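You operate a simulated robot arm through the tools that you are given. There is no shell and no other tool. Be economical: measure what you need, move in short steps, check, and stop when the job is done.

You run a simulated two-armed robot. Do the job below in one go: nothing can be reset, and whatever is moved stays where it is left.

TASK
Hold the blue crate on the top of the white bench steady with one hand and put the blue cloth from the blue stand's tray in it with the other.

It is judged by the outcome, as a careful person would: the job done as asked, and still so three seconds after it is handed in. It fails if anything else is knocked over, pushed out of place, dropped, spilled or broken. Flat cloth is picked up by pressing the open fingertips on it (5 to 10 N) and closing them slowly along it; thin cloth reads only 2 to 8 mm in the jaws.

THE ROBOT
Two 7-joint arms with three-finger grippers on one trunk, on a base that drives. Base frame: it is fixed to the floor where the robot stands at the start and does not move with it; the origin is under the middle of the robot, x ahead of it, y to its left, z up. Units: cm, rad, N and s.
The left shoulder is at the start at [9.4, 12.6, 106.3], the right one opposite. With the tool pointing down near the work surface each hand reaches from about 38 to 86 cm from the robot's upright axis, wherever it stands, measured 20 degrees to its own side. Places, roughly: blue crate [150, -175, 75]. Payload 2.94 kg a hand.
The tool frame of a hand sits at the grasp point between the pads (the TCP): z along the fingers, y along the line on which they close. The tips reach 3 cm beyond it. The gripper opens to 12.8 cm. The gripper's body begins 9.3 cm behind the TCP.
Orientation is told as [roll, pitch, yaw] about the base's x, y, z axes, in that order, counted from this pose: with the fingers straight down and closing along the base's y, the tool's x points along the base's -x, its y along +y and its z along -z.

THE INTERFACE
- The arms move only by the tool servo_tool. It takes "left_deltas", "right_deltas" or both (then of equal length, played together; a hand with none holds still); each is text: rows parted by semicolons, each of 7 numbers parted by spaces: the turn, a rotation vector about the base's x, y, z in rad, then the shift along the base's x, y, z in cm, then the gripper command, from -1 (fully open) to 1 (shut), values between in proportion. In form: rx ry rz dx dy dz jaw; .... A call has 1 to 20 rows; each row shifts and turns the commanded pose from where the row before left it. Each row takes 0.2 s and may step no farther than 5 cm and 0.15 rad from the row before; otherwise, or with a gripper value out of range, the whole call is refused. Where a pose cannot be reached the arm comes as near as it can. A force on the tool above 40 N (or 10 N above the force at the start of the call, whichever is more), or a blocked arm, ends the call early, and 0.2 s more pass. The fingers move at their own pace and stop on an object; they squeeze with about 20 N. The grip force told is the motor's: it shows also when the fingers shut on nothing. Time passes only in rows, and 0.2 s behind the last, so rows that do not move let the fingers close. The reply holds the time, the measured pose of the TCP, the force on the tool along the base axes, the opening and the grip force, in the units named above and with some noise, with the torque about the TCP (base axes, N m) and any sound that the robot's microphone picked up.
- Cameras (640 x 400 px; columns grow to the right, rows downward): "scene" is now at [23.3, -0.87, 120.83]; the picture's right is [-0.19, -0.98, 0.00], its down [-0.64, 0.12, -0.76] and it looks along [0.75, -0.14, -0.65] (base axes); focal length 249 px, centre (320, 200). "left" rides on the left gripper at [6.9, 1.5, -12] in its tool frame; the picture's right is [-0.21, 0.98, 0.00], its down [-0.82, -0.18, -0.54] and it looks along [-0.53, -0.12, 0.84] (tool axes); focal length 251 px, centre (320, 200). "right" rides on the right gripper at [6.9, -1.5, -12] in its tool frame; the picture's right is [0.21, 0.98, 0.00], its down [-0.82, 0.18, -0.54] and it looks along [-0.53, 0.12, 0.84] (tool axes); focal length 251 px, centre (320, 200). There is no depth. A picture from a camera that has moved, and an enlarged one, comes with that camera's place and axes in the base frame and with its lens. The place of the scene camera against the robot may be out by one fixed shift of up to 1.2 cm in any direction.
- get_image(camera): a new picture of that camera. The clock stands still meanwhile.
- move_column(by): slides the trunk up (or, below 0, down) by that many cm; the arms and the scene camera ride with it, the base frame stays. It gives what a move gives, with no picture.
- drive_base(legs): drives the robot by 1 to 6 legs, each [ahead, left, turn to the left] in cm, cm and rad, along the robot's own axes; the way and the turn of a leg run together, so that a leg with both is an arc; at most 150 cm and 3.142 rad a leg. The arms and the cameras ride along, it lands a little off, and it stops where it bumps. It gives what a move gives.
- turn_head(pan, tilt): turns the head with the scene camera to pan (to the left, within 1.396 rad either way) and tilt (down, from -0.506 to 1.204), counted from straight ahead of the robot. It gives what a move gives.
- enlarge(camera, box): a new picture of the part [left, top, right, bottom] of that camera's present view, enlarged. The clock stands still meanwhile.
- close_job(): hands the job in; it is judged then, once.

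Work in short steps. Places have to be worked out from the pictures, the camera data and where the tool is seen: move nearer, look again, correct. Check each grasp and each placing, and mend what went wrong. You have 120 turns and 92 pictures in all, those below and enlarged ones among them. Open the grippers and draw the arms clear of the work before you hand the job in, unless the task says otherwise; then end with one line.

The tools are called after "Request:" as a command line: name --argument value ..., lists and objects as JSON in quotes. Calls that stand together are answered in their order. servo_tool: Moves the arms, as the interface text tells. Its arguments: {"type":"object","properties":{"left_deltas":{"type":"string"},"right_deltas":{"type":"string"}},"required":[]} The other tools are called the same way: move_column (by) slides the trunk up or down; drive_base (legs) drives the base; turn_head (pan, tilt) turns the head that bears the scene camera; get_image (camera) takes a picture; enlarge (camera, box) takes an enlarged picture of a part of a camera's view; close_job () hands the job in.

At the start:

```text
clock: 0.0
left_tool_pos: [63.96, 26.92, 100.16]
left_tool_rot: [0.0, 0.0, 0.001]
left_ft_force: [0.2, 0.4, 0.4]
left_torque: [-0.03, -0.01, -0.01]
left_gripper_width: 12.82
left_finger_force: 0.1
right_tool_pos: [43.43, -22.28, 98.13]
right_tool_rot: [-0.001, 0.0, 0.0]
right_ft_force: [-0.1, -0.1, -0.5]
right_torque: [-0.01, -0.04, 0.03]
right_gripper_width: 12.79
right_finger_force: 0.1
trunk travel left (down, up): [-27.5, 27.2]
robot x, y, heading: [-0.06, 0.36, 0.002]
head pan, tilt: [-0.19, 0.707]
```

scene: 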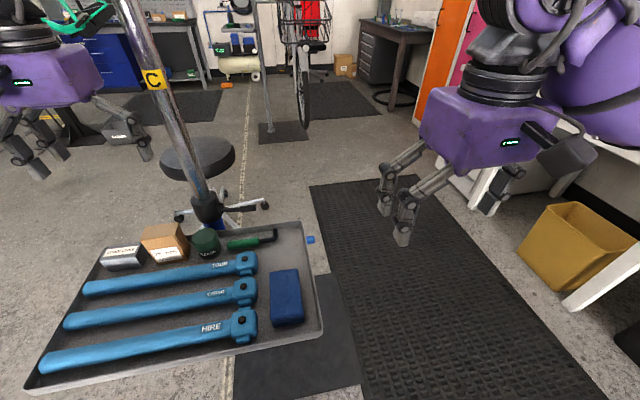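
right: 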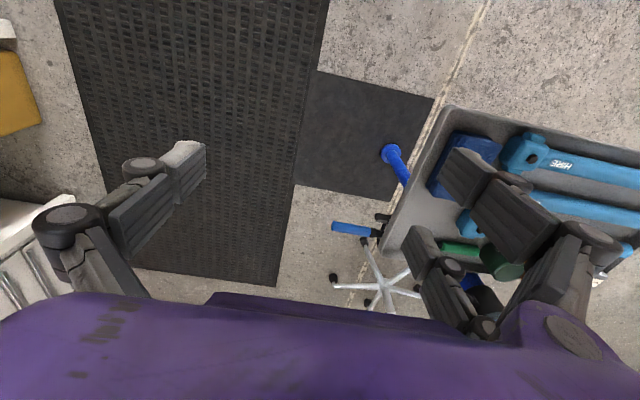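
left: 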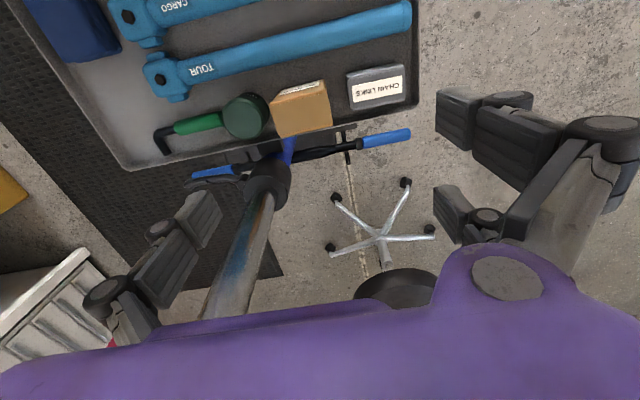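

The scene shows a tray with a dark blue block-like thing, possibly the folded cloth. I enlarge it and look toward the crate.

Request:
enlarge --camera "scene" --box '[200, 210, 360, 340]'

Request:
turn_head --pan -0.9 --tilt 0.35

Request:
get_image --camera "scene"

Request:
turn_head --pan 0.5 --tilt 0.35

Request:
get_image --camera "scene"

```text
3.08 times, centred on (280, 275) of scene
camera zoom: at [23.3, -0.87, 120.83], right [-0.19, -0.98, 0.0], down [-0.64, 0.12, -0.76], along [0.75, -0.14, -0.65], focal length 766 px, centre (443, -31)
```

zoom: 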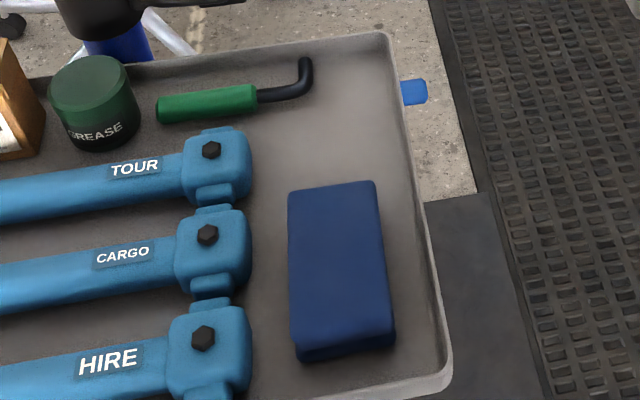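

```text
clock: 1.1
left_tool_pos: [63.94, 26.96, 100.17]
left_tool_rot: [0.001, 0.0, 0.0]
left_ft_force: [0.6, 0.2, -0.4]
left_torque: [0.04, -0.01, -0.01]
left_gripper_width: 12.83
left_finger_force: 0.0
right_tool_pos: [43.33, -22.43, 98.18]
right_tool_rot: [-0.001, 0.0, 0.0]
right_ft_force: [0.0, 0.3, 0.2]
right_torque: [0.02, 0.0, -0.01]
right_gripper_width: 12.78
right_finger_force: 0.1
trunk travel left (down, up): [-27.5, 27.2]
robot x, y, heading: [0.1, 0.16, -0.006]
head pan, tilt: [-0.901, 0.351]
```

```text
87 pictures are left
camera scene: at [20.77, -6.56, 124.02], right [-0.78, -0.62, 0.0], down [-0.21, 0.27, -0.94], along [0.58, -0.74, -0.34], focal length 249 px, centre (320, 200)
```

scene: 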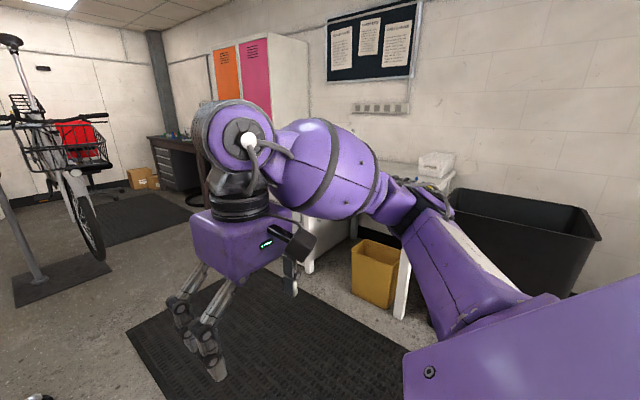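

```text
clock: 2.6
left_tool_pos: [64.0, 26.86, 100.15]
left_tool_rot: [-0.001, 0.0, -0.001]
left_ft_force: [0.5, 0.7, -1.2]
left_torque: [0.05, 0.0, -0.01]
left_gripper_width: 12.76
left_finger_force: 0.0
right_tool_pos: [43.43, -22.35, 98.13]
right_tool_rot: [0.0, -0.001, -0.001]
right_ft_force: [-0.9, 1.0, -0.5]
right_torque: [0.0, 0.03, 0.01]
right_gripper_width: 12.82
right_finger_force: 0.0
trunk travel left (down, up): [-27.5, 27.2]
robot x, y, heading: [-0.24, -0.39, -0.003]
head pan, tilt: [0.499, 0.351]
```

```text
86 pictures are left
camera scene: at [23.16, 5.18, 124.03], right [0.48, -0.88, 0.0], down [-0.3, -0.16, -0.94], along [0.82, 0.45, -0.34], focal length 249 px, centre (320, 200)
```

scene: 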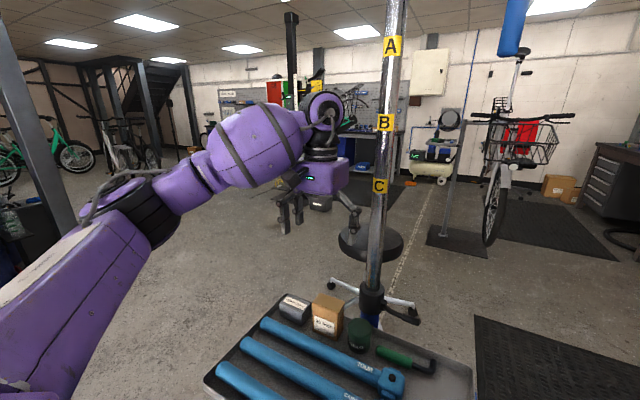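

The dark blue pad sits at about [48, 1, 76] by triangulation. I bring the right hand above it, high, for a closer look, and point the head at it.

Request:
servo_tool --right_deltas "0 0 0 1 4.6 0 -1;0 0 0 1 4.6 0 -1;0 0 0 1 4.6 0 -1;0 0 0 1 4.6 0 -1;0 0 0 0 4 0 -1;0 0 0 0 0 0 -1"

Request:
get_image --camera "right"

Request:
turn_head --pan -1.0 --tilt 0.35

Request:
get_image --camera "scene"

```text
clock: 4.0
left_tool_pos: [63.89, 26.78, 100.19]
left_tool_rot: [0.001, -0.001, 0.0]
left_ft_force: [-1.0, 0.3, -0.8]
left_torque: [0.03, 0.02, 0.01]
left_gripper_width: 12.8
left_finger_force: 0.2
right_tool_pos: [47.44, 0.12, 98.06]
right_tool_rot: [0.001, -0.001, 0.0]
right_ft_force: [-0.9, -0.6, -0.4]
right_torque: [0.04, 0.02, 0.0]
right_gripper_width: 12.8
right_finger_force: 0.1
trunk travel left (down, up): [-27.5, 27.2]
robot x, y, heading: [0.14, -0.21, 0.003]
head pan, tilt: [0.499, 0.351]
```

```text
85 pictures are left
camera right: at [40.51, -1.35, 110.07], right [-0.21, 0.98, 0.0], down [0.82, 0.18, 0.54], along [0.53, 0.12, -0.84], focal length 251 px, centre (320, 200)
```

right: 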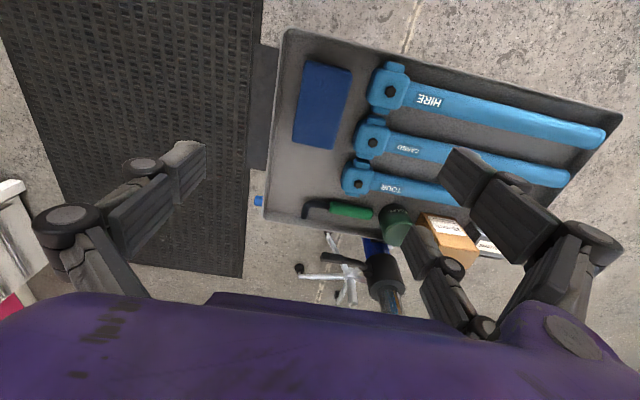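

```text
clock: 5.6
left_tool_pos: [63.94, 26.86, 100.17]
left_tool_rot: [-0.001, -0.001, 0.0]
left_ft_force: [-1.3, 0.2, -0.1]
left_torque: [-0.01, 0.0, 0.01]
left_gripper_width: 12.8
left_finger_force: 0.1
right_tool_pos: [47.38, 0.13, 98.11]
right_tool_rot: [0.0, 0.0, 0.001]
right_ft_force: [-0.2, 0.6, 0.2]
right_torque: [-0.02, -0.01, -0.01]
right_gripper_width: 12.82
right_finger_force: 0.0
trunk travel left (down, up): [-27.5, 27.2]
robot x, y, heading: [0.05, -0.2, -0.005]
head pan, tilt: [-1.0, 0.351]
```

```text
84 pictures are left
camera scene: at [20.02, -7.1, 124.03], right [-0.84, -0.54, 0.0], down [-0.19, 0.29, -0.94], along [0.51, -0.79, -0.34], focal length 249 px, centre (320, 200)
```

scene: 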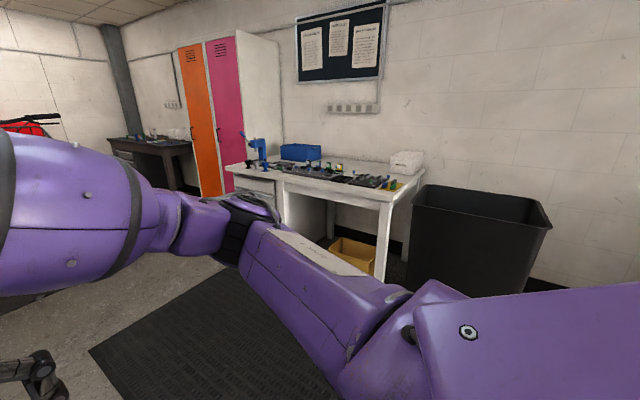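

The pad is about 10 cm along x by 5.6 cm along y, centred near [47.7, 0.4]. I narrow the jaws to about 8 cm and descend partly to look closer.

Request:
servo_tool --right_deltas "0 0 0 0 0 -4 -0.25;0 0 0 0 0 -4 -0.25;0 0 0 0 0.3 -4 -0.25;0 0 0 0 0 0 -0.25"

Request:
get_image --camera "right"

Request:
turn_head --pan 0 --tilt 1.0

Request:
get_image --camera "scene"

```text
clock: 6.6
left_tool_pos: [63.81, 26.92, 100.19]
left_tool_rot: [0.001, -0.001, 0.0]
left_ft_force: [-0.1, -0.3, -0.1]
left_torque: [0.0, -0.03, 0.0]
left_gripper_width: 12.78
left_finger_force: 0.0
right_tool_pos: [47.4, 0.32, 86.04]
right_tool_rot: [-0.001, -0.003, 0.001]
right_ft_force: [-0.5, 0.2, 0.4]
right_torque: [-0.05, -0.01, 0.04]
right_gripper_width: 8.01
right_finger_force: 0.0
trunk travel left (down, up): [-27.5, 27.2]
robot x, y, heading: [-0.22, 0.34, 0.0]
head pan, tilt: [-1.0, 0.351]
```

```text
83 pictures are left
camera right: at [40.45, -1.07, 97.97], right [-0.21, 0.98, 0.0], down [0.82, 0.18, 0.54], along [0.53, 0.12, -0.84], focal length 251 px, centre (320, 200)
```

right: 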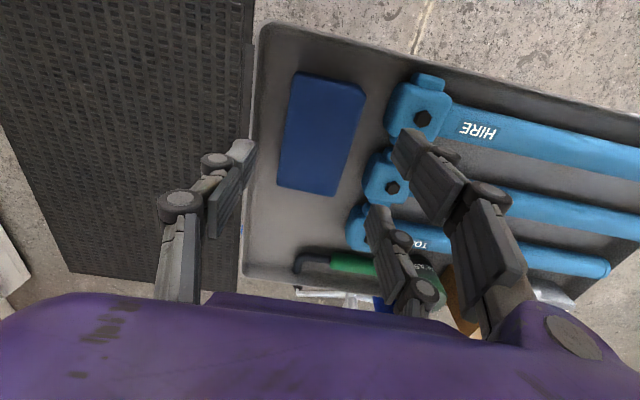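

```text
clock: 7.9
left_tool_pos: [63.9, 26.76, 100.29]
left_tool_rot: [0.001, 0.001, 0.0]
left_ft_force: [-0.4, 0.3, -0.3]
left_torque: [-0.01, -0.01, 0.01]
left_gripper_width: 12.79
left_finger_force: 0.1
right_tool_pos: [47.5, 0.41, 85.95]
right_tool_rot: [0.0, 0.0, 0.0]
right_ft_force: [-0.6, -0.2, -0.2]
right_torque: [0.03, -0.01, -0.03]
right_gripper_width: 8.01
right_finger_force: 0.1
trunk travel left (down, up): [-27.5, 27.2]
robot x, y, heading: [-0.13, -0.15, 0.002]
head pan, tilt: [0.0, 1.0]
```

```text
82 pictures are left
camera scene: at [21.95, 0.72, 118.55], right [0.0, -1.0, 0.0], down [-0.84, 0.0, -0.54], along [0.54, 0.0, -0.84], focal length 249 px, centre (320, 200)
```

scene: 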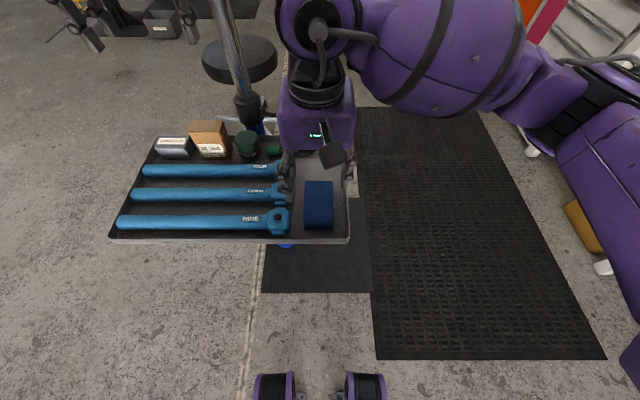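

Pad top is around z≈75, centre [48, 0.6]; crank heads begin at y≈6. I set the opening to 7 cm, centre, and descend with tips to just above pad top, then look.

Request:
servo_tool --right_deltas "0 0 0 0.5 0.2 -3 -0.1;0 0 0 0 0 -3 -0.1;0 0 0 0 0 -1.3 -0.1;0 0 0 0 0 0 -0.1"

Request:
get_image --camera "right"

Request:
enlarge --camera "scene" --box '[240, 130, 400, 250]'

```text
clock: 8.9
left_tool_pos: [63.92, 26.84, 100.22]
left_tool_rot: [-0.001, 0.0, -0.001]
left_ft_force: [-0.2, 0.7, 0.6]
left_torque: [0.0, 0.0, -0.04]
left_gripper_width: 12.83
left_finger_force: 0.1
right_tool_pos: [47.9, 0.48, 78.69]
right_tool_rot: [0.0, -0.001, -0.001]
right_ft_force: [-0.6, 0.3, -0.1]
right_torque: [0.0, 0.0, -0.03]
right_gripper_width: 7.04
right_finger_force: 0.0
trunk travel left (down, up): [-27.5, 27.2]
robot x, y, heading: [-0.14, -0.3, 0.004]
head pan, tilt: [0.0, 1.0]
```

```text
81 pictures are left
camera right: at [41.01, -0.91, 90.76], right [-0.21, 0.98, 0.0], down [0.82, 0.18, 0.54], along [0.53, 0.12, -0.84], focal length 251 px, centre (320, 200)
```

right: 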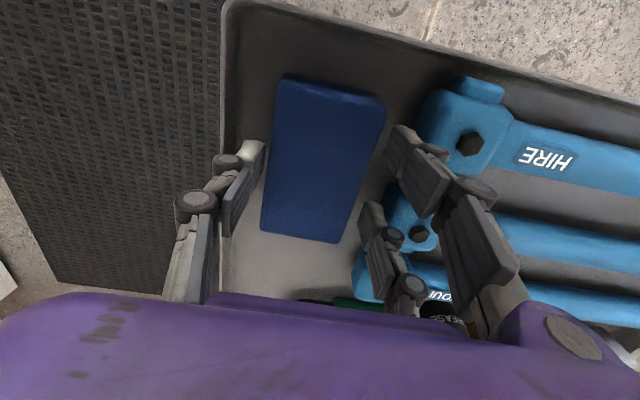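

```text
3.33 times, centred on (320, 190) of scene
camera zoom: at [21.95, 0.73, 118.55], right [0.0, -1.0, 0.0], down [-0.84, 0.0, -0.54], along [0.54, 0.0, -0.84], focal length 830 px, centre (320, 233)
```

zoom: 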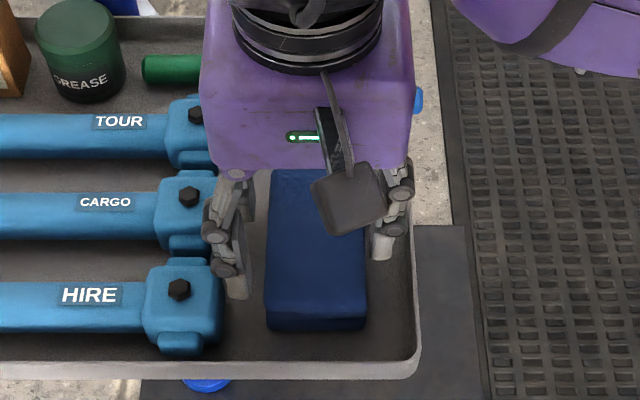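

Centred well, about 1.4 cm clear of the crank heads. I lower slowly beside the pad.

Request:
servo_tool --right_deltas "0 0 0 0 0.1 -0.5 -0.1;0 0 0 0 0 -0.5 -0.1;0 0 0 0 0 -0.4 -0.1;0 0 0 0 0 0 -0.1"

Request:
get_image --camera "right"

```text
clock: 9.9
left_tool_pos: [63.88, 26.82, 100.25]
left_tool_rot: [0.001, 0.0, 0.0]
left_ft_force: [0.1, 1.0, 0.1]
left_torque: [0.03, 0.0, 0.0]
left_gripper_width: 12.79
left_finger_force: 0.0
right_tool_pos: [47.83, 0.72, 77.38]
right_tool_rot: [0.0, -0.001, -0.001]
right_ft_force: [-0.5, -3.9, 2.5]
right_torque: [0.14, -0.06, -0.04]
right_gripper_width: 6.89
right_finger_force: 0.0
trunk travel left (down, up): [-27.5, 27.2]
robot x, y, heading: [0.08, -0.1, -0.004]
head pan, tilt: [0.0, 1.0]
```

```text
79 pictures are left
camera right: at [41.01, -0.8, 89.35], right [-0.21, 0.98, 0.0], down [0.82, 0.18, 0.54], along [0.53, 0.12, -0.84], focal length 251 px, centre (320, 200)
```

right: 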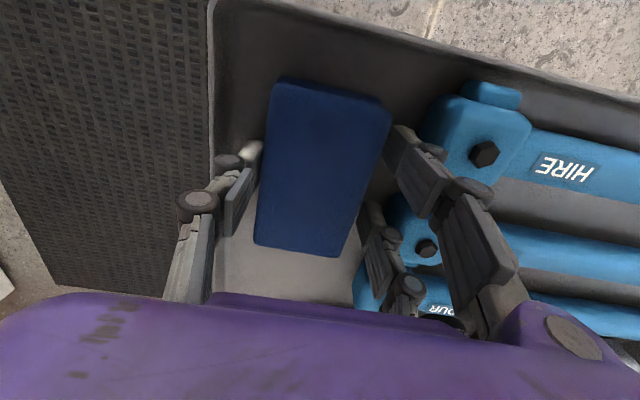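

Light lateral contact appeared (−4 N), and the tips overlap the pad's sides by a couple of cm. Closing the fingers moves them away from the neighbours, so I close gradually here.

Request:
servo_tool --right_deltas "0 0 0 0 0 0.2 0;0 0 0 0 0 0 0.05;0 0 0 0 0 0 0.1;0 0 0 0 0 0 0.15;0 0 0 0 0 0 0.2"

Request:
get_image --camera "right"

```text
clock: 11.1
left_tool_pos: [63.84, 26.91, 100.22]
left_tool_rot: [0.001, -0.001, 0.001]
left_ft_force: [0.0, 0.7, 0.3]
left_torque: [0.01, -0.01, -0.02]
left_gripper_width: 12.79
left_finger_force: 0.1
right_tool_pos: [47.98, 0.59, 77.63]
right_tool_rot: [0.0, -0.001, -0.002]
right_ft_force: [0.6, 0.7, 0.0]
right_torque: [0.04, 0.0, 0.03]
right_gripper_width: 5.9
right_finger_force: 20.7
trunk travel left (down, up): [-27.5, 27.2]
robot x, y, heading: [0.22, -0.32, 0.001]
head pan, tilt: [0.0, 1.0]
```

```text
78 pictures are left
camera right: at [41.01, -0.75, 89.59], right [-0.21, 0.98, 0.0], down [0.82, 0.18, 0.54], along [0.53, 0.12, -0.84], focal length 251 px, centre (320, 200)
```

right: 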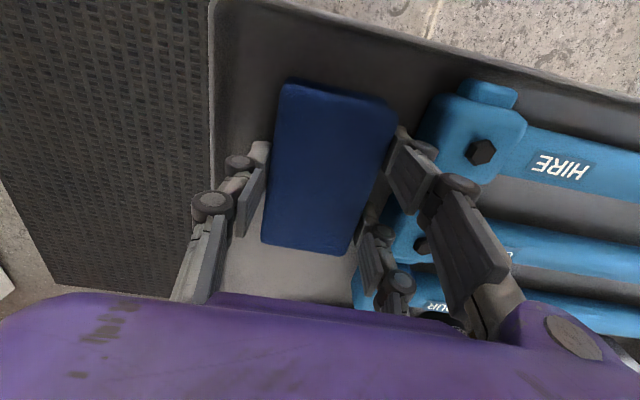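

The jaws hold the pad at 5.9 cm with about 20 N. I lift straight up and check.

Request:
servo_tool --right_deltas "0 0 0 0 0 1 0.3;0 0 0 0 0 2 0.3;0 0 0 0 0 4 0.3;0 0 0 0 0 4 0.3;0 0 0 0 0 4 0.3;0 0 0 0 0 4 0.3;0 0 0 0 0 0 0.3"

Request:
get_image --camera "right"

Request:
get_image --camera "scene"

```text
clock: 12.7
left_tool_pos: [63.92, 26.91, 100.17]
left_tool_rot: [-0.001, -0.001, 0.001]
left_ft_force: [0.6, -0.2, -0.1]
left_torque: [0.04, 0.0, -0.04]
left_gripper_width: 12.8
left_finger_force: 0.1
right_tool_pos: [47.99, 0.66, 96.66]
right_tool_rot: [0.0, -0.001, 0.0]
right_ft_force: [0.0, 0.9, -0.8]
right_torque: [0.0, 0.0, 0.0]
right_gripper_width: 5.93
right_finger_force: 20.0
trunk travel left (down, up): [-27.5, 27.2]
robot x, y, heading: [0.07, -0.01, 0.004]
head pan, tilt: [0.0, 1.0]
```

```text
77 pictures are left
camera right: at [41.03, -0.71, 108.65], right [-0.21, 0.98, 0.0], down [0.82, 0.18, 0.54], along [0.53, 0.12, -0.84], focal length 251 px, centre (320, 200)
```

right: 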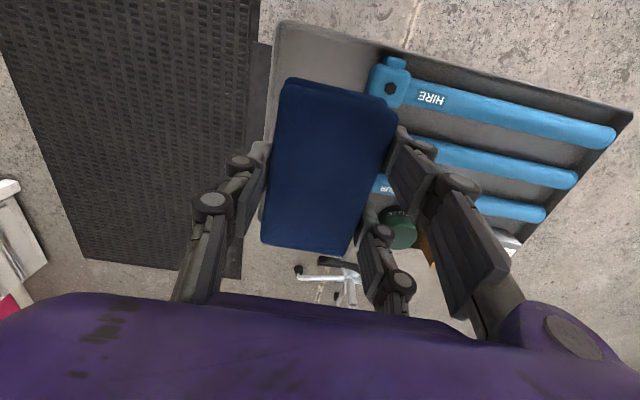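

```text
76 pictures are left
camera scene: at [21.98, 0.71, 118.54], right [0.0, -1.0, 0.0], down [-0.84, 0.0, -0.54], along [0.54, 0.0, -0.84], focal length 249 px, centre (320, 200)
```

scene: 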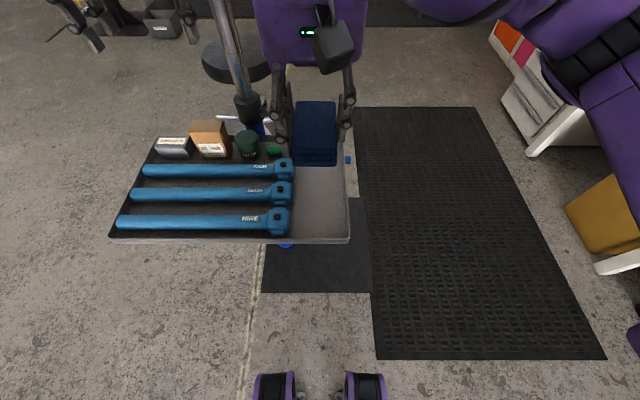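

The cloth is held (fold layers visible, 5.9 cm, 20 N). The bench front edge is about y≈-135 from x≈57 to 186. I slide right, turn to face it and look, keeping well short.

Request:
drive_base --legs '[[0, -50, 0], [0, 0, -1.57]]'

Request:
turn_head --pan 0.7 --tilt 0.4

Request:
get_image --camera "scene"

```text
clock: 21.4
left_tool_pos: [26.32, -114.14, 100.19]
left_tool_rot: [0.0, -0.002, -1.578]
left_ft_force: [0.2, 0.0, 0.4]
left_torque: [-0.04, 0.01, 0.0]
left_gripper_width: 12.8
left_finger_force: 0.1
right_tool_pos: [0.35, -97.88, 96.73]
right_tool_rot: [0.0, 0.001, -1.578]
right_ft_force: [0.2, -0.7, 0.1]
right_torque: [0.0, 0.03, -0.01]
right_gripper_width: 5.94
right_finger_force: 20.3
trunk travel left (down, up): [-27.5, 27.2]
robot x, y, heading: [0.29, -49.91, -1.573]
head pan, tilt: [0.0, 1.0]
```

```text
clock: 22.5
left_tool_pos: [26.42, -114.11, 100.21]
left_tool_rot: [0.0, 0.0, -1.577]
left_ft_force: [-0.5, -0.1, 0.1]
left_torque: [0.01, -0.01, 0.01]
left_gripper_width: 12.79
left_finger_force: 0.1
right_tool_pos: [0.32, -97.83, 96.62]
right_tool_rot: [0.0, 0.0, -1.578]
right_ft_force: [0.7, -0.3, -0.1]
right_torque: [-0.03, 0.02, -0.03]
right_gripper_width: 5.91
right_finger_force: 19.9
trunk travel left (down, up): [-27.5, 27.2]
robot x, y, heading: [0.07, -50.03, -1.574]
head pan, tilt: [0.7, 0.4]
```

```text
75 pictures are left
camera scene: at [6.53, -70.55, 123.57], right [-0.77, -0.64, 0.0], down [-0.25, 0.3, -0.92], along [0.59, -0.71, -0.39], focal length 249 px, centre (320, 200)
```

scene: 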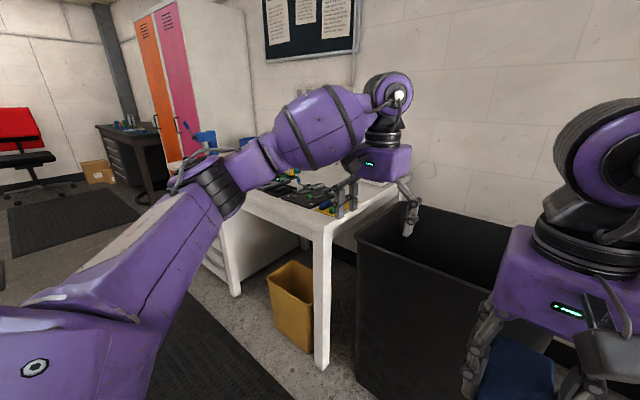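

The bench top comes out at z≈80, front-right corner near (55, -131). I drive sideways along the bench toward the crate at the same distance, then look.

Request:
drive_base --legs '[[0, 70, 0], [0, 65, 0]]'

Request:
turn_head --pan 0.0 --tilt 0.5

Request:
get_image --camera "scene"

```text
clock: 34.9
left_tool_pos: [161.69, -115.29, 100.17]
left_tool_rot: [-0.002, 0.0, -1.582]
left_ft_force: [0.1, -0.2, -0.8]
left_torque: [0.0, -0.01, 0.01]
left_gripper_width: 12.79
left_finger_force: 0.0
right_tool_pos: [135.74, -99.0, 96.56]
right_tool_rot: [0.0, -0.001, -1.584]
right_ft_force: [-0.3, 0.8, -0.8]
right_torque: [0.0, -0.01, 0.01]
right_gripper_width: 5.93
right_finger_force: 20.2
trunk travel left (down, up): [-27.5, 27.2]
robot x, y, heading: [135.55, -51.24, -1.581]
head pan, tilt: [0.7, 0.4]
```

```text
clock: 35.9
left_tool_pos: [161.59, -115.35, 100.14]
left_tool_rot: [0.0, 0.0, -1.581]
left_ft_force: [0.1, -0.1, -0.1]
left_torque: [-0.02, -0.02, 0.02]
left_gripper_width: 12.8
left_finger_force: 0.1
right_tool_pos: [135.78, -98.98, 96.62]
right_tool_rot: [0.001, 0.001, -1.583]
right_ft_force: [0.0, 0.2, -0.2]
right_torque: [0.01, 0.02, -0.01]
right_gripper_width: 5.94
right_finger_force: 20.0
trunk travel left (down, up): [-27.5, 27.2]
robot x, y, heading: [135.51, -51.13, -1.581]
head pan, tilt: [0.0, 0.499]
```

```text
74 pictures are left
camera scene: at [136.04, -73.73, 122.66], right [-1.0, 0.01, 0.0], down [0.01, 0.48, -0.88], along [-0.01, -0.88, -0.48], focal length 249 px, centre (320, 200)
```

scene: 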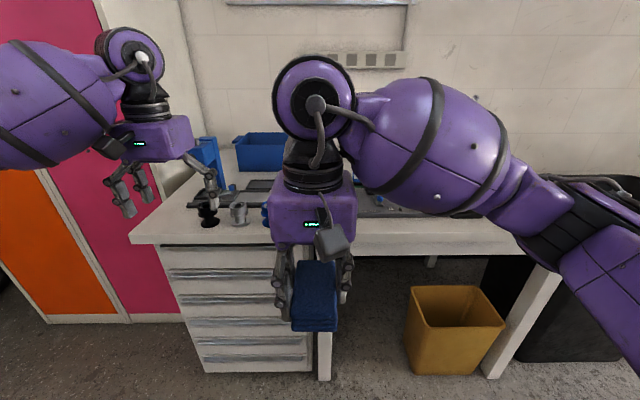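

The crate is at about column 262; a blue vise and pots stand left of it. I raise the trunk for a clear view down onto the bench.

Request:
move_column --by 20

Request:
servo_tool --right_deltas "0 0 0 -5 0 0 0.3;0 0 0 -5 0 0 0.3;0 0 0 -5 0 0 0.3;0 0 0 -5 0 0 0.3;0 0 0 0 0 0 0.3"

Request:
turn_head --pan 0.15 --tilt 0.6

Request:
get_image --camera "scene"

Request:
get_image --camera "left"

```text
clock: 38.1
left_tool_pos: [161.56, -115.31, 120.05]
left_tool_rot: [0.0, 0.002, -1.582]
left_ft_force: [0.2, -0.6, -0.7]
left_torque: [-0.02, -0.01, 0.02]
left_gripper_width: 12.78
left_finger_force: 0.1
right_tool_pos: [135.77, -99.01, 116.54]
right_tool_rot: [-0.001, 0.001, -1.583]
right_ft_force: [-0.5, 0.1, -0.6]
right_torque: [0.01, -0.02, -0.01]
right_gripper_width: 5.91
right_finger_force: 19.9
trunk travel left (down, up): [-47.5, 7.2]
robot x, y, heading: [135.52, -51.12, -1.588]
head pan, tilt: [0.0, 0.499]
```

```text
clock: 39.3
left_tool_pos: [161.84, -115.33, 120.2]
left_tool_rot: [-0.001, 0.0, -1.582]
left_ft_force: [-0.3, -0.4, 0.1]
left_torque: [-0.02, 0.02, -0.06]
left_gripper_width: 12.8
left_finger_force: 0.0
right_tool_pos: [115.72, -99.09, 116.68]
right_tool_rot: [0.0, -0.001, -1.582]
right_ft_force: [0.3, -0.3, -0.2]
right_torque: [-0.02, 0.03, -0.01]
right_gripper_width: 5.92
right_finger_force: 20.0
trunk travel left (down, up): [-47.5, 7.2]
robot x, y, heading: [135.46, -51.34, -1.585]
head pan, tilt: [0.0, 0.499]
```

```text
clock: 40.0
left_tool_pos: [161.66, -115.32, 120.12]
left_tool_rot: [-0.001, -0.001, -1.581]
left_ft_force: [0.6, -0.1, -0.2]
left_torque: [0.04, 0.01, 0.02]
left_gripper_width: 12.79
left_finger_force: 0.0
right_tool_pos: [115.69, -98.88, 116.74]
right_tool_rot: [0.001, 0.001, -1.584]
right_ft_force: [0.3, 0.2, -0.8]
right_torque: [0.01, 0.03, 0.0]
right_gripper_width: 5.94
right_finger_force: 20.1
trunk travel left (down, up): [-47.5, 7.2]
robot x, y, heading: [135.77, -50.85, -1.586]
head pan, tilt: [0.15, 0.6]
```

```text
73 pictures are left
camera scene: at [137.43, -66.75, 142.74], right [-0.99, -0.14, 0.0], down [-0.08, 0.56, -0.83], along [0.11, -0.82, -0.56], focal length 249 px, centre (320, 200)
```

scene: 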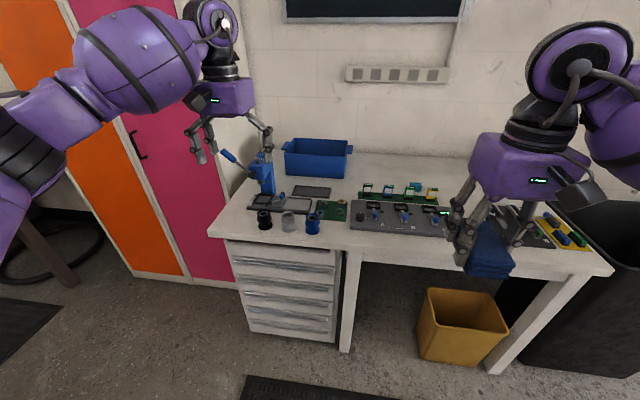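

```text
72 pictures are left
camera left: at [163.13, -108.38, 132.17], right [0.97, -0.23, 0.0], down [-0.19, -0.82, 0.54], along [-0.12, -0.53, -0.84], focal length 251 px, centre (320, 200)
```

left: 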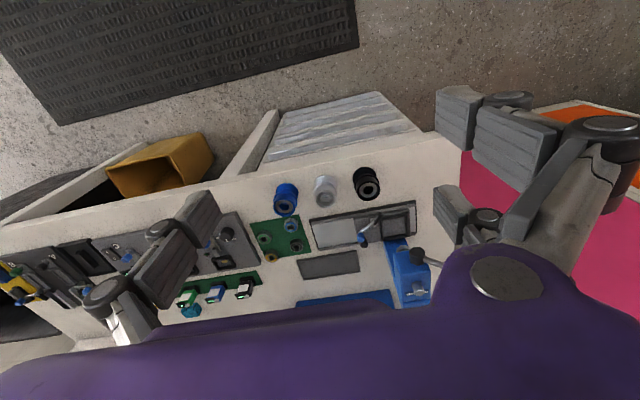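

Now a detailed view of the crate and surroundings.

Request:
enlarge --camera "scene" --box '[200, 110, 460, 250]'

```text
2.46 times, centred on (330, 180) of scene
camera zoom: at [137.43, -66.75, 142.74], right [-0.99, -0.14, 0.0], down [-0.08, 0.56, -0.83], along [0.11, -0.82, -0.56], focal length 613 px, centre (295, 249)
```

zoom: 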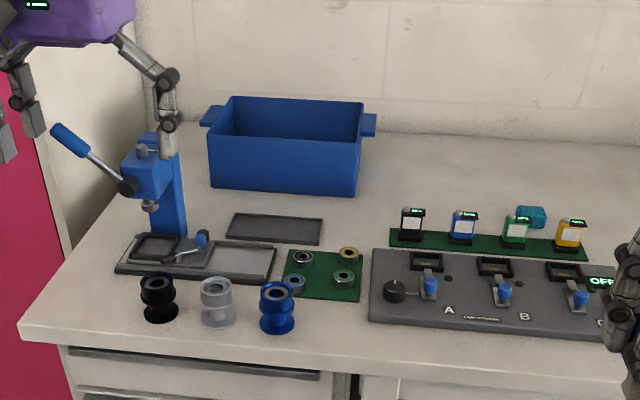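

The crate spans about x 139–170, y -180…-203, rim z≈92, with tabs on its left and right sides; the press is at (174,-162) up to z≈100. With hands at z≥113, I shift left 17 cm and go ahead 38 cm, then look at the base clearance.

Request:
drive_base --legs '[[0, 17, 0.01], [38, 0, 0]]'

Request:
turn_head --pan 0.0 --tilt 1.2

Request:
get_image --camera "scene"

Request:
turn_head --pan 0.0 --tilt 0.6

Request:
get_image --camera "scene"

```text
clock: 44.2
left_tool_pos: [179.74, -153.22, 120.28]
left_tool_rot: [0.0, 0.0, -1.568]
left_ft_force: [0.7, -0.2, -0.1]
left_torque: [-0.04, -0.02, 0.03]
left_gripper_width: 12.82
left_finger_force: 0.0
right_tool_pos: [133.52, -137.41, 116.73]
right_tool_rot: [0.0, -0.002, -1.569]
right_ft_force: [-0.3, -0.3, -0.5]
right_torque: [-0.03, -0.01, 0.01]
right_gripper_width: 5.91
right_finger_force: 19.9
trunk travel left (down, up): [-47.5, 7.2]
robot x, y, heading: [152.96, -89.49, -1.568]
head pan, tilt: [0.15, 0.6]
```

```text
clock: 45.2
left_tool_pos: [179.71, -153.23, 120.29]
left_tool_rot: [0.0, 0.001, -1.57]
left_ft_force: [-0.4, -1.1, -0.1]
left_torque: [0.01, 0.0, -0.01]
left_gripper_width: 12.79
left_finger_force: 0.0
right_tool_pos: [133.5, -137.49, 116.82]
right_tool_rot: [0.001, -0.004, -1.571]
right_ft_force: [-0.1, -0.4, -0.6]
right_torque: [0.02, 0.01, -0.02]
right_gripper_width: 5.94
right_finger_force: 20.5
trunk travel left (down, up): [-47.5, 7.2]
robot x, y, heading: [152.91, -89.57, -1.573]
head pan, tilt: [0.0, 1.201]
```

```text
70 pictures are left
camera scene: at [153.59, -101.86, 138.29], right [-1.0, 0.0, 0.0], down [0.0, 0.93, -0.36], along [0.0, -0.36, -0.93], focal length 249 px, centre (320, 200)
```

scene: 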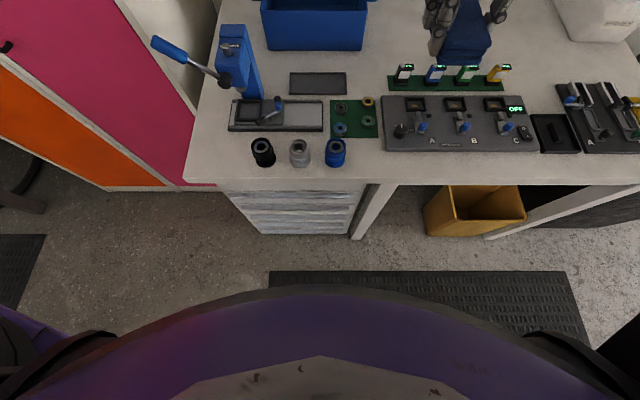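

```text
clock: 46.2
left_tool_pos: [179.84, -153.29, 120.15]
left_tool_rot: [0.001, 0.001, -1.569]
left_ft_force: [-0.7, -0.1, -0.7]
left_torque: [-0.01, 0.01, -0.02]
left_gripper_width: 12.79
left_finger_force: 0.0
right_tool_pos: [133.53, -137.49, 116.7]
right_tool_rot: [-0.001, -0.001, -1.569]
right_ft_force: [0.0, 0.0, -1.2]
right_torque: [-0.03, 0.01, -0.01]
right_gripper_width: 5.92
right_finger_force: 20.2
trunk travel left (down, up): [-47.5, 7.2]
robot x, y, heading: [153.25, -89.54, -1.569]
head pan, tilt: [0.0, 0.6]
```

```text
69 pictures are left
camera scene: at [153.59, -105.12, 142.73], right [-1.0, 0.0, 0.0], down [0.0, 0.57, -0.82], along [0.0, -0.82, -0.57], focal length 249 px, centre (320, 200)
```

scene: 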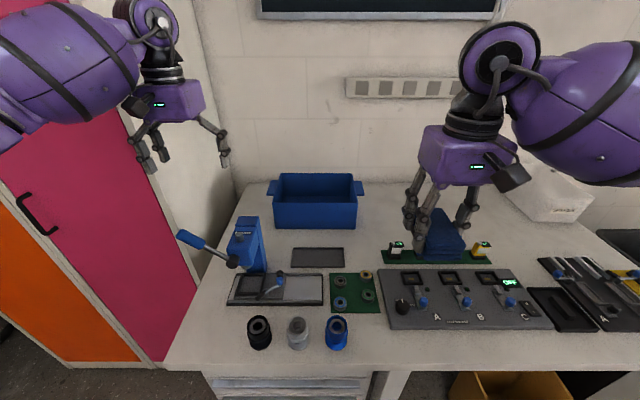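

The floor is visible to within ~18 cm ahead of the axis, and the bench edge is at y≈-128.5, so I can go about 15 cm further. Arms stay high.

Request:
drive_base --legs '[[15, 0, 0]]'

Request:
get_image --camera "scene"

Request:
get_image --camera "left"

```text
clock: 47.5
left_tool_pos: [179.86, -167.92, 120.33]
left_tool_rot: [0.0, -0.004, -1.569]
left_ft_force: [-0.9, -0.2, 1.2]
left_torque: [-0.07, 0.01, -0.03]
left_gripper_width: 12.8
left_finger_force: 0.0
right_tool_pos: [133.53, -152.05, 116.64]
right_tool_rot: [0.001, -0.002, -1.568]
right_ft_force: [-0.7, -0.5, -1.0]
right_torque: [0.0, 0.01, -0.01]
right_gripper_width: 5.92
right_finger_force: 20.4
trunk travel left (down, up): [-47.5, 7.2]
robot x, y, heading: [152.7, -104.21, -1.568]
head pan, tilt: [0.0, 0.6]
```

```text
68 pictures are left
camera scene: at [153.61, -119.71, 142.77], right [-1.0, 0.0, 0.0], down [0.0, 0.56, -0.83], along [0.0, -0.83, -0.56], focal length 249 px, centre (320, 200)
```

scene: 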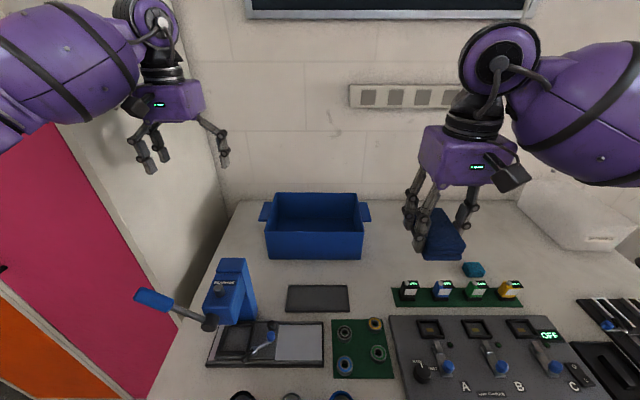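

```text
67 pictures are left
camera left: at [181.16, -160.89, 132.29], right [0.98, -0.21, 0.0], down [-0.18, -0.82, 0.54], along [-0.12, -0.53, -0.84], focal length 251 px, centre (320, 200)
```

left: 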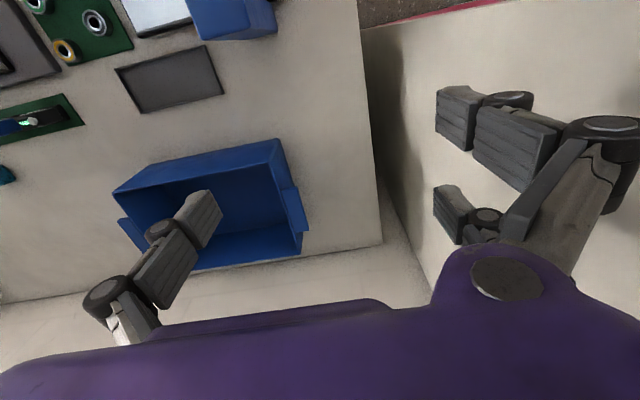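

The left wrist view shows the crate; I enlarge it to locate the left rim and tab.

Request:
enlarge --camera "left" --box '[100, 120, 340, 290]'

Request:
enlarge --camera "scene" --box '[230, 170, 400, 280]'

```text
2.35 times, centred on (220, 205) of left
camera zoom: at [181.16, -160.89, 132.29], right [0.98, -0.21, 0.0], down [-0.18, -0.82, 0.54], along [-0.12, -0.53, -0.84], focal length 592 px, centre (555, 188)
```

zoom: 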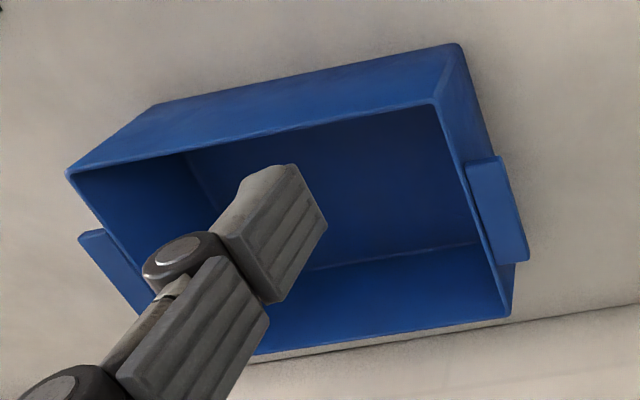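

```text
3.64 times, centred on (315, 225) of scene
camera zoom: at [153.61, -119.71, 142.77], right [-1.0, 0.0, 0.0], down [0.0, 0.56, -0.83], along [0.0, -0.83, -0.56], focal length 905 px, centre (338, 109)
```

zoom: 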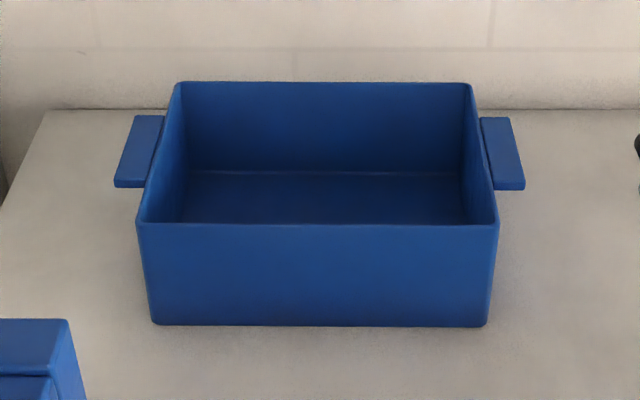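

Bottom-front edge is y≈-177, rim z≈92, free front wall x 139–169. I'll hold the front wall near its left end (x≈162) with the left hand turned 90°, closing along y. First rotate and move above it at height.

Request:
servo_tool --left_deltas "0 0 -0.1428 -1.6 -0.8 0 0;0 0 -0.1428 -1.6 -0.8 0 0;0 0 -0.1428 -1.6 -0.8 0 0;0 0 -0.1428 -1.6 -0.8 0 0;0 0 -0.1428 -1.6 -0.8 0 0;0 0 -0.1428 -1.6 -0.8 0 0;0 0 -0.1428 -1.6 -0.8 0 0;0 0 -0.1428 -1.6 -0.8 0 0;0 0 -0.1428 -1.6 -0.8 0 0;0 0 -0.1428 -1.6 -0.8 0 0;0 0 -0.1428 -1.6 -0.8 0 0;0 0 0 0 0 0 0;0 0 0 0 0 0 0"

Request:
get_image --camera "scene"

Request:
get_image --camera "left"

```text
clock: 50.3
left_tool_pos: [173.99, -165.75, 120.63]
left_tool_rot: [0.06, -0.026, -2.249]
left_ft_force: [0.6, -0.7, -0.1]
left_torque: [-0.03, 0.0, 0.0]
left_gripper_width: 6.41
left_finger_force: 0.1
left hand out of reach, approached as far as the arm can: row 4, 5, 6, 7, 8, 9, 10, 11
right_tool_pos: [133.51, -152.23, 116.76]
right_tool_rot: [-0.001, -0.001, -1.57]
right_ft_force: [1.6, -0.1, -0.3]
right_torque: [0.01, 0.0, 0.0]
right_gripper_width: 5.93
right_finger_force: 20.4
trunk travel left (down, up): [-47.5, 7.2]
robot x, y, heading: [153.29, -104.07, -1.564]
head pan, tilt: [0.0, 0.6]
```

```text
64 pictures are left
camera scene: at [153.61, -119.86, 142.74], right [-1.0, 0.0, 0.0], down [0.0, 0.56, -0.83], along [0.0, -0.83, -0.56], focal length 249 px, centre (320, 200)
```

scene: 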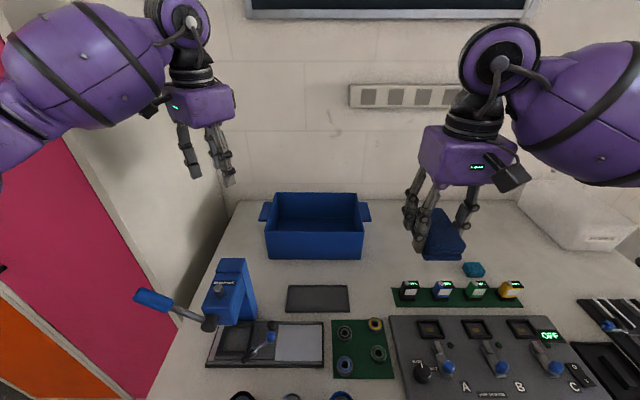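

```text
63 pictures are left
camera left: at [178.83, -160.46, 132.4], right [0.63, -0.78, 0.06], down [-0.67, -0.5, 0.55], along [-0.4, -0.39, -0.83], focal length 251 px, centre (320, 200)
```

left: 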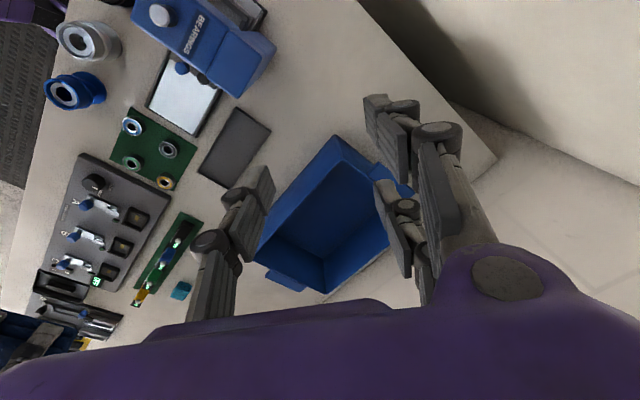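

The wrist can't go that way. I rotate back the other direction; first undo and check how the pose follows.

Request:
servo_tool --left_deltas "0 0 0.14 0 0 0 0;0 0 0.14 0 0 0 0;0 0 0.14 0 0 0 0;0 0 0.14 0 0 0 0;0 0 0.12 0 0 0 0;0 0 0 0 0 0 0"

```text
clock: 51.7
left_tool_pos: [173.89, -165.6, 120.55]
left_tool_rot: [0.058, -0.026, -1.565]
left_ft_force: [-0.3, 0.2, 0.2]
left_torque: [0.02, 0.01, -0.02]
left_gripper_width: 6.41
left_finger_force: 0.0
right_tool_pos: [133.61, -152.22, 116.6]
right_tool_rot: [0.0, -0.003, -1.568]
right_ft_force: [-0.2, -0.6, -0.7]
right_torque: [0.01, 0.03, 0.02]
right_gripper_width: 5.92
right_finger_force: 20.1
trunk travel left (down, up): [-47.5, 7.2]
robot x, y, heading: [152.73, -104.08, -1.566]
head pan, tilt: [0.0, 0.6]
```

The pose restarts from where it reached. I take out the small tilt and rotate the other way toward yaw 0.

Request:
servo_tool --left_deltas "0.026 0.058 0 0 0 0 0;0 0 0.14 0 0 0 0;0 0 0.14 0 0 0 0;0 0 0.14 0 0 0 0;0 0 0.14 0 0 0 0;0 0 0.14 0 0 0 0;0 0 0.14 0 0 0 0;0 0 0.14 0 0 0 0;0 0 0.14 0 0 0 0;0 0 0.14 0 0 0 0;0 0 0.14 0 0 0 0;0 0 0.14 0 0 0 0;0 0 0.02 0 0 0 0;0 0 0 0 0 0 0"

```text
clock: 54.7
left_tool_pos: [173.88, -165.62, 120.54]
left_tool_rot: [-0.001, 0.0, -0.004]
left_ft_force: [0.2, -0.9, 0.1]
left_torque: [-0.01, 0.0, -0.05]
left_gripper_width: 6.41
left_finger_force: 0.0
right_tool_pos: [133.57, -152.29, 116.68]
right_tool_rot: [-0.001, -0.002, -1.569]
right_ft_force: [-0.4, 0.9, -0.5]
right_torque: [0.01, 0.01, 0.04]
right_gripper_width: 5.92
right_finger_force: 20.3
trunk travel left (down, up): [-47.5, 7.2]
robot x, y, heading: [153.09, -104.39, -1.567]
head pan, tilt: [0.0, 0.6]
```

Now the left hand is at yaw 0. I move it above the front wall at (164.5, -177.3), z≈106.

Request:
servo_tool --left_deltas "0 0 0 -3.2 -3.9 0 0;0 0 0 -3.1 -3.9 0 0;0 0 0 -3.1 -3.9 0 0;0 0 0 0 0 -4.8 0;0 0 0 0 0 -4.8 0;0 0 0 0 0 -4.8 0;0 0 0 0 0 0 0"

Request:
get_image --camera "left"

Request:
get_image --camera "scene"

```text
refused: row 1 steps farther than a row can; nothing moved
```

```text
62 pictures are left
camera left: at [166.73, -163.98, 132.54], right [0.22, 0.98, 0.0], down [0.82, -0.18, 0.54], along [0.53, -0.12, -0.84], focal length 251 px, centre (320, 200)
```

left: 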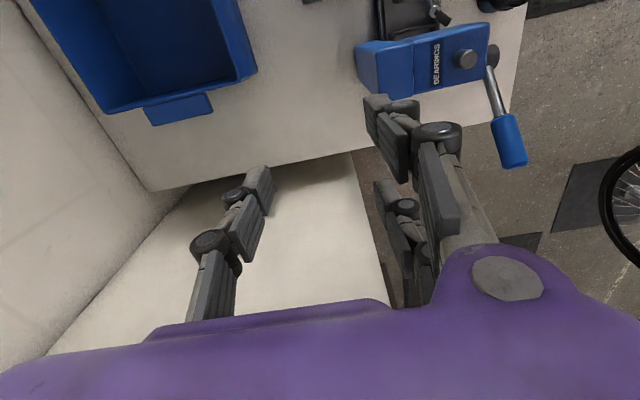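

```text
61 pictures are left
camera scene: at [153.61, -119.86, 142.74], right [-1.0, 0.0, 0.0], down [0.0, 0.56, -0.83], along [0.0, -0.83, -0.56], focal length 249 px, centre (320, 200)
```

scene: 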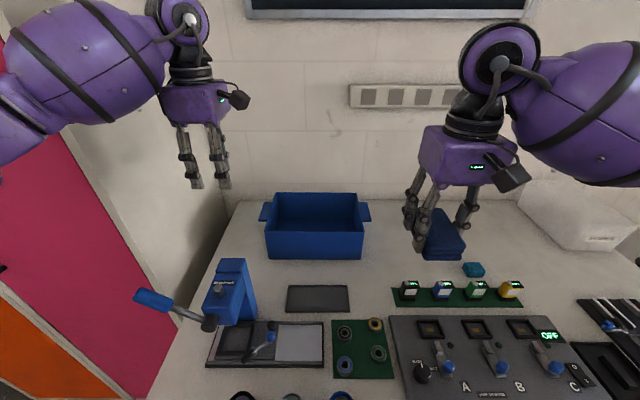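

The step was slightly too long; I repeat with smaller steps.

Request:
servo_tool --left_deltas "0 0 0 -3.1 -3.8 0 0;0 0 0 -3.1 -3.8 0 0;0 0 0 -3.1 -3.8 0 0;0 0 0 0 -0.3 -4.8 0;0 0 0 0 0 -4.8 0;0 0 0 0 0 -4.8 0;0 0 0 0 0 0 0"

Request:
get_image --camera "left"

Request:
get_image --camera "scene"

```text
clock: 56.3
left_tool_pos: [164.66, -177.39, 106.19]
left_tool_rot: [-0.001, 0.0, -0.007]
left_ft_force: [0.4, 0.8, 1.0]
left_torque: [-0.04, 0.02, -0.02]
left_gripper_width: 6.42
left_finger_force: 0.1
right_tool_pos: [133.65, -152.31, 116.72]
right_tool_rot: [-0.001, -0.001, -1.569]
right_ft_force: [0.0, 0.2, -0.7]
right_torque: [0.0, 0.03, 0.03]
right_gripper_width: 5.9
right_finger_force: 19.9
trunk travel left (down, up): [-47.5, 7.2]
robot x, y, heading: [152.85, -104.76, -1.567]
head pan, tilt: [0.0, 0.6]
```

```text
60 pictures are left
camera left: at [157.53, -175.76, 118.12], right [0.22, 0.98, 0.0], down [0.82, -0.19, 0.54], along [0.53, -0.12, -0.84], focal length 251 px, centre (320, 200)
```

left: 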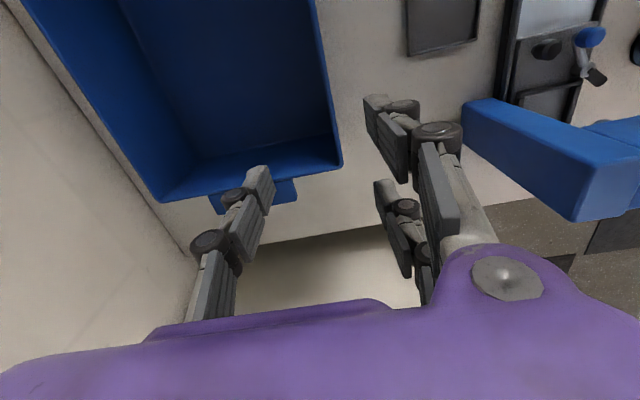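

```text
59 pictures are left
camera scene: at [153.64, -119.8, 142.76], right [-1.0, 0.0, 0.0], down [0.0, 0.56, -0.83], along [0.0, -0.83, -0.56], focal length 249 px, centre (320, 200)
```

scene: 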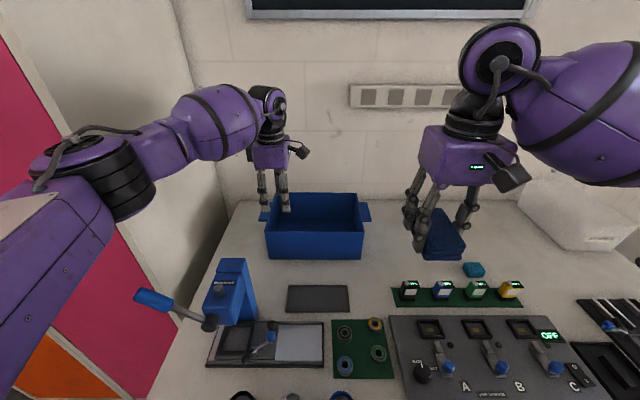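

The front wall's outer face is at y≈-176.0 from the wrist view. I shift +0.9 in y and lower to z≈93 in steps.

Request:
servo_tool --left_deltas "0 0 0 0 0.9 -4 0;0 0 0 0 0 -4 0;0 0 0 0 0 -3 0;0 0 0 0 0 -2 0;0 0 0 0 0 0 0"

Request:
get_image --camera "left"

Request:
enlarge --camera "scene" --box '[220, 140, 400, 280]'

```text
clock: 57.5
left_tool_pos: [164.51, -176.4, 93.14]
left_tool_rot: [0.0, 0.0, -0.007]
left_ft_force: [0.0, 0.8, 0.3]
left_torque: [0.0, -0.01, 0.0]
left_gripper_width: 6.39
left_finger_force: 0.0
right_tool_pos: [133.53, -152.26, 116.77]
right_tool_rot: [-0.001, -0.002, -1.569]
right_ft_force: [0.1, 0.5, -0.5]
right_torque: [-0.03, -0.01, 0.01]
right_gripper_width: 5.93
right_finger_force: 19.7
trunk travel left (down, up): [-47.5, 7.2]
robot x, y, heading: [152.68, -104.16, -1.569]
head pan, tilt: [0.0, 0.6]
```

```text
58 pictures are left
camera left: at [157.49, -174.71, 105.1], right [0.22, 0.98, 0.0], down [0.82, -0.19, 0.54], along [0.53, -0.12, -0.84], focal length 251 px, centre (320, 200)
```

left: 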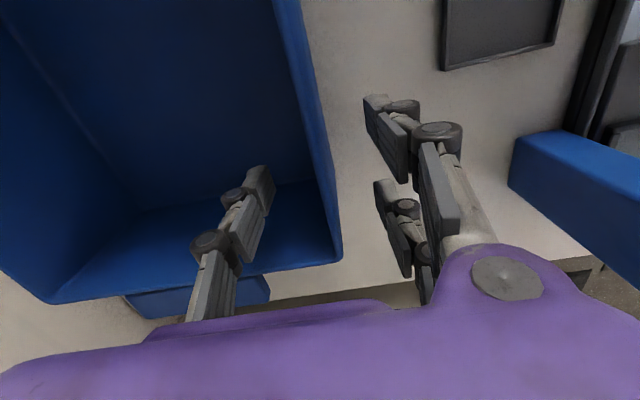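

```text
2.86 times, centred on (310, 210) of scene
camera zoom: at [153.6, -119.84, 142.75], right [-1.0, 0.0, 0.0], down [0.0, 0.56, -0.83], along [0.0, -0.83, -0.56], focal length 711 px, centre (349, 171)
```

zoom: 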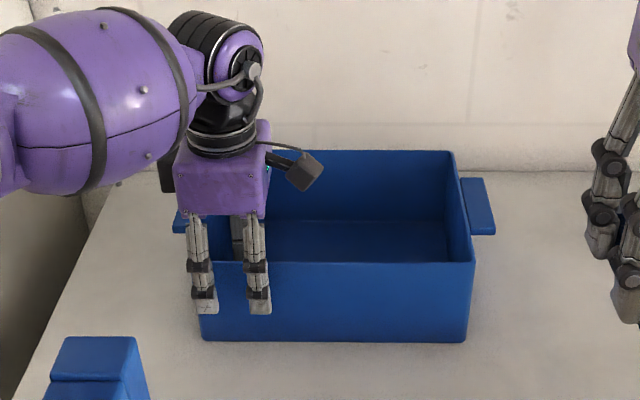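

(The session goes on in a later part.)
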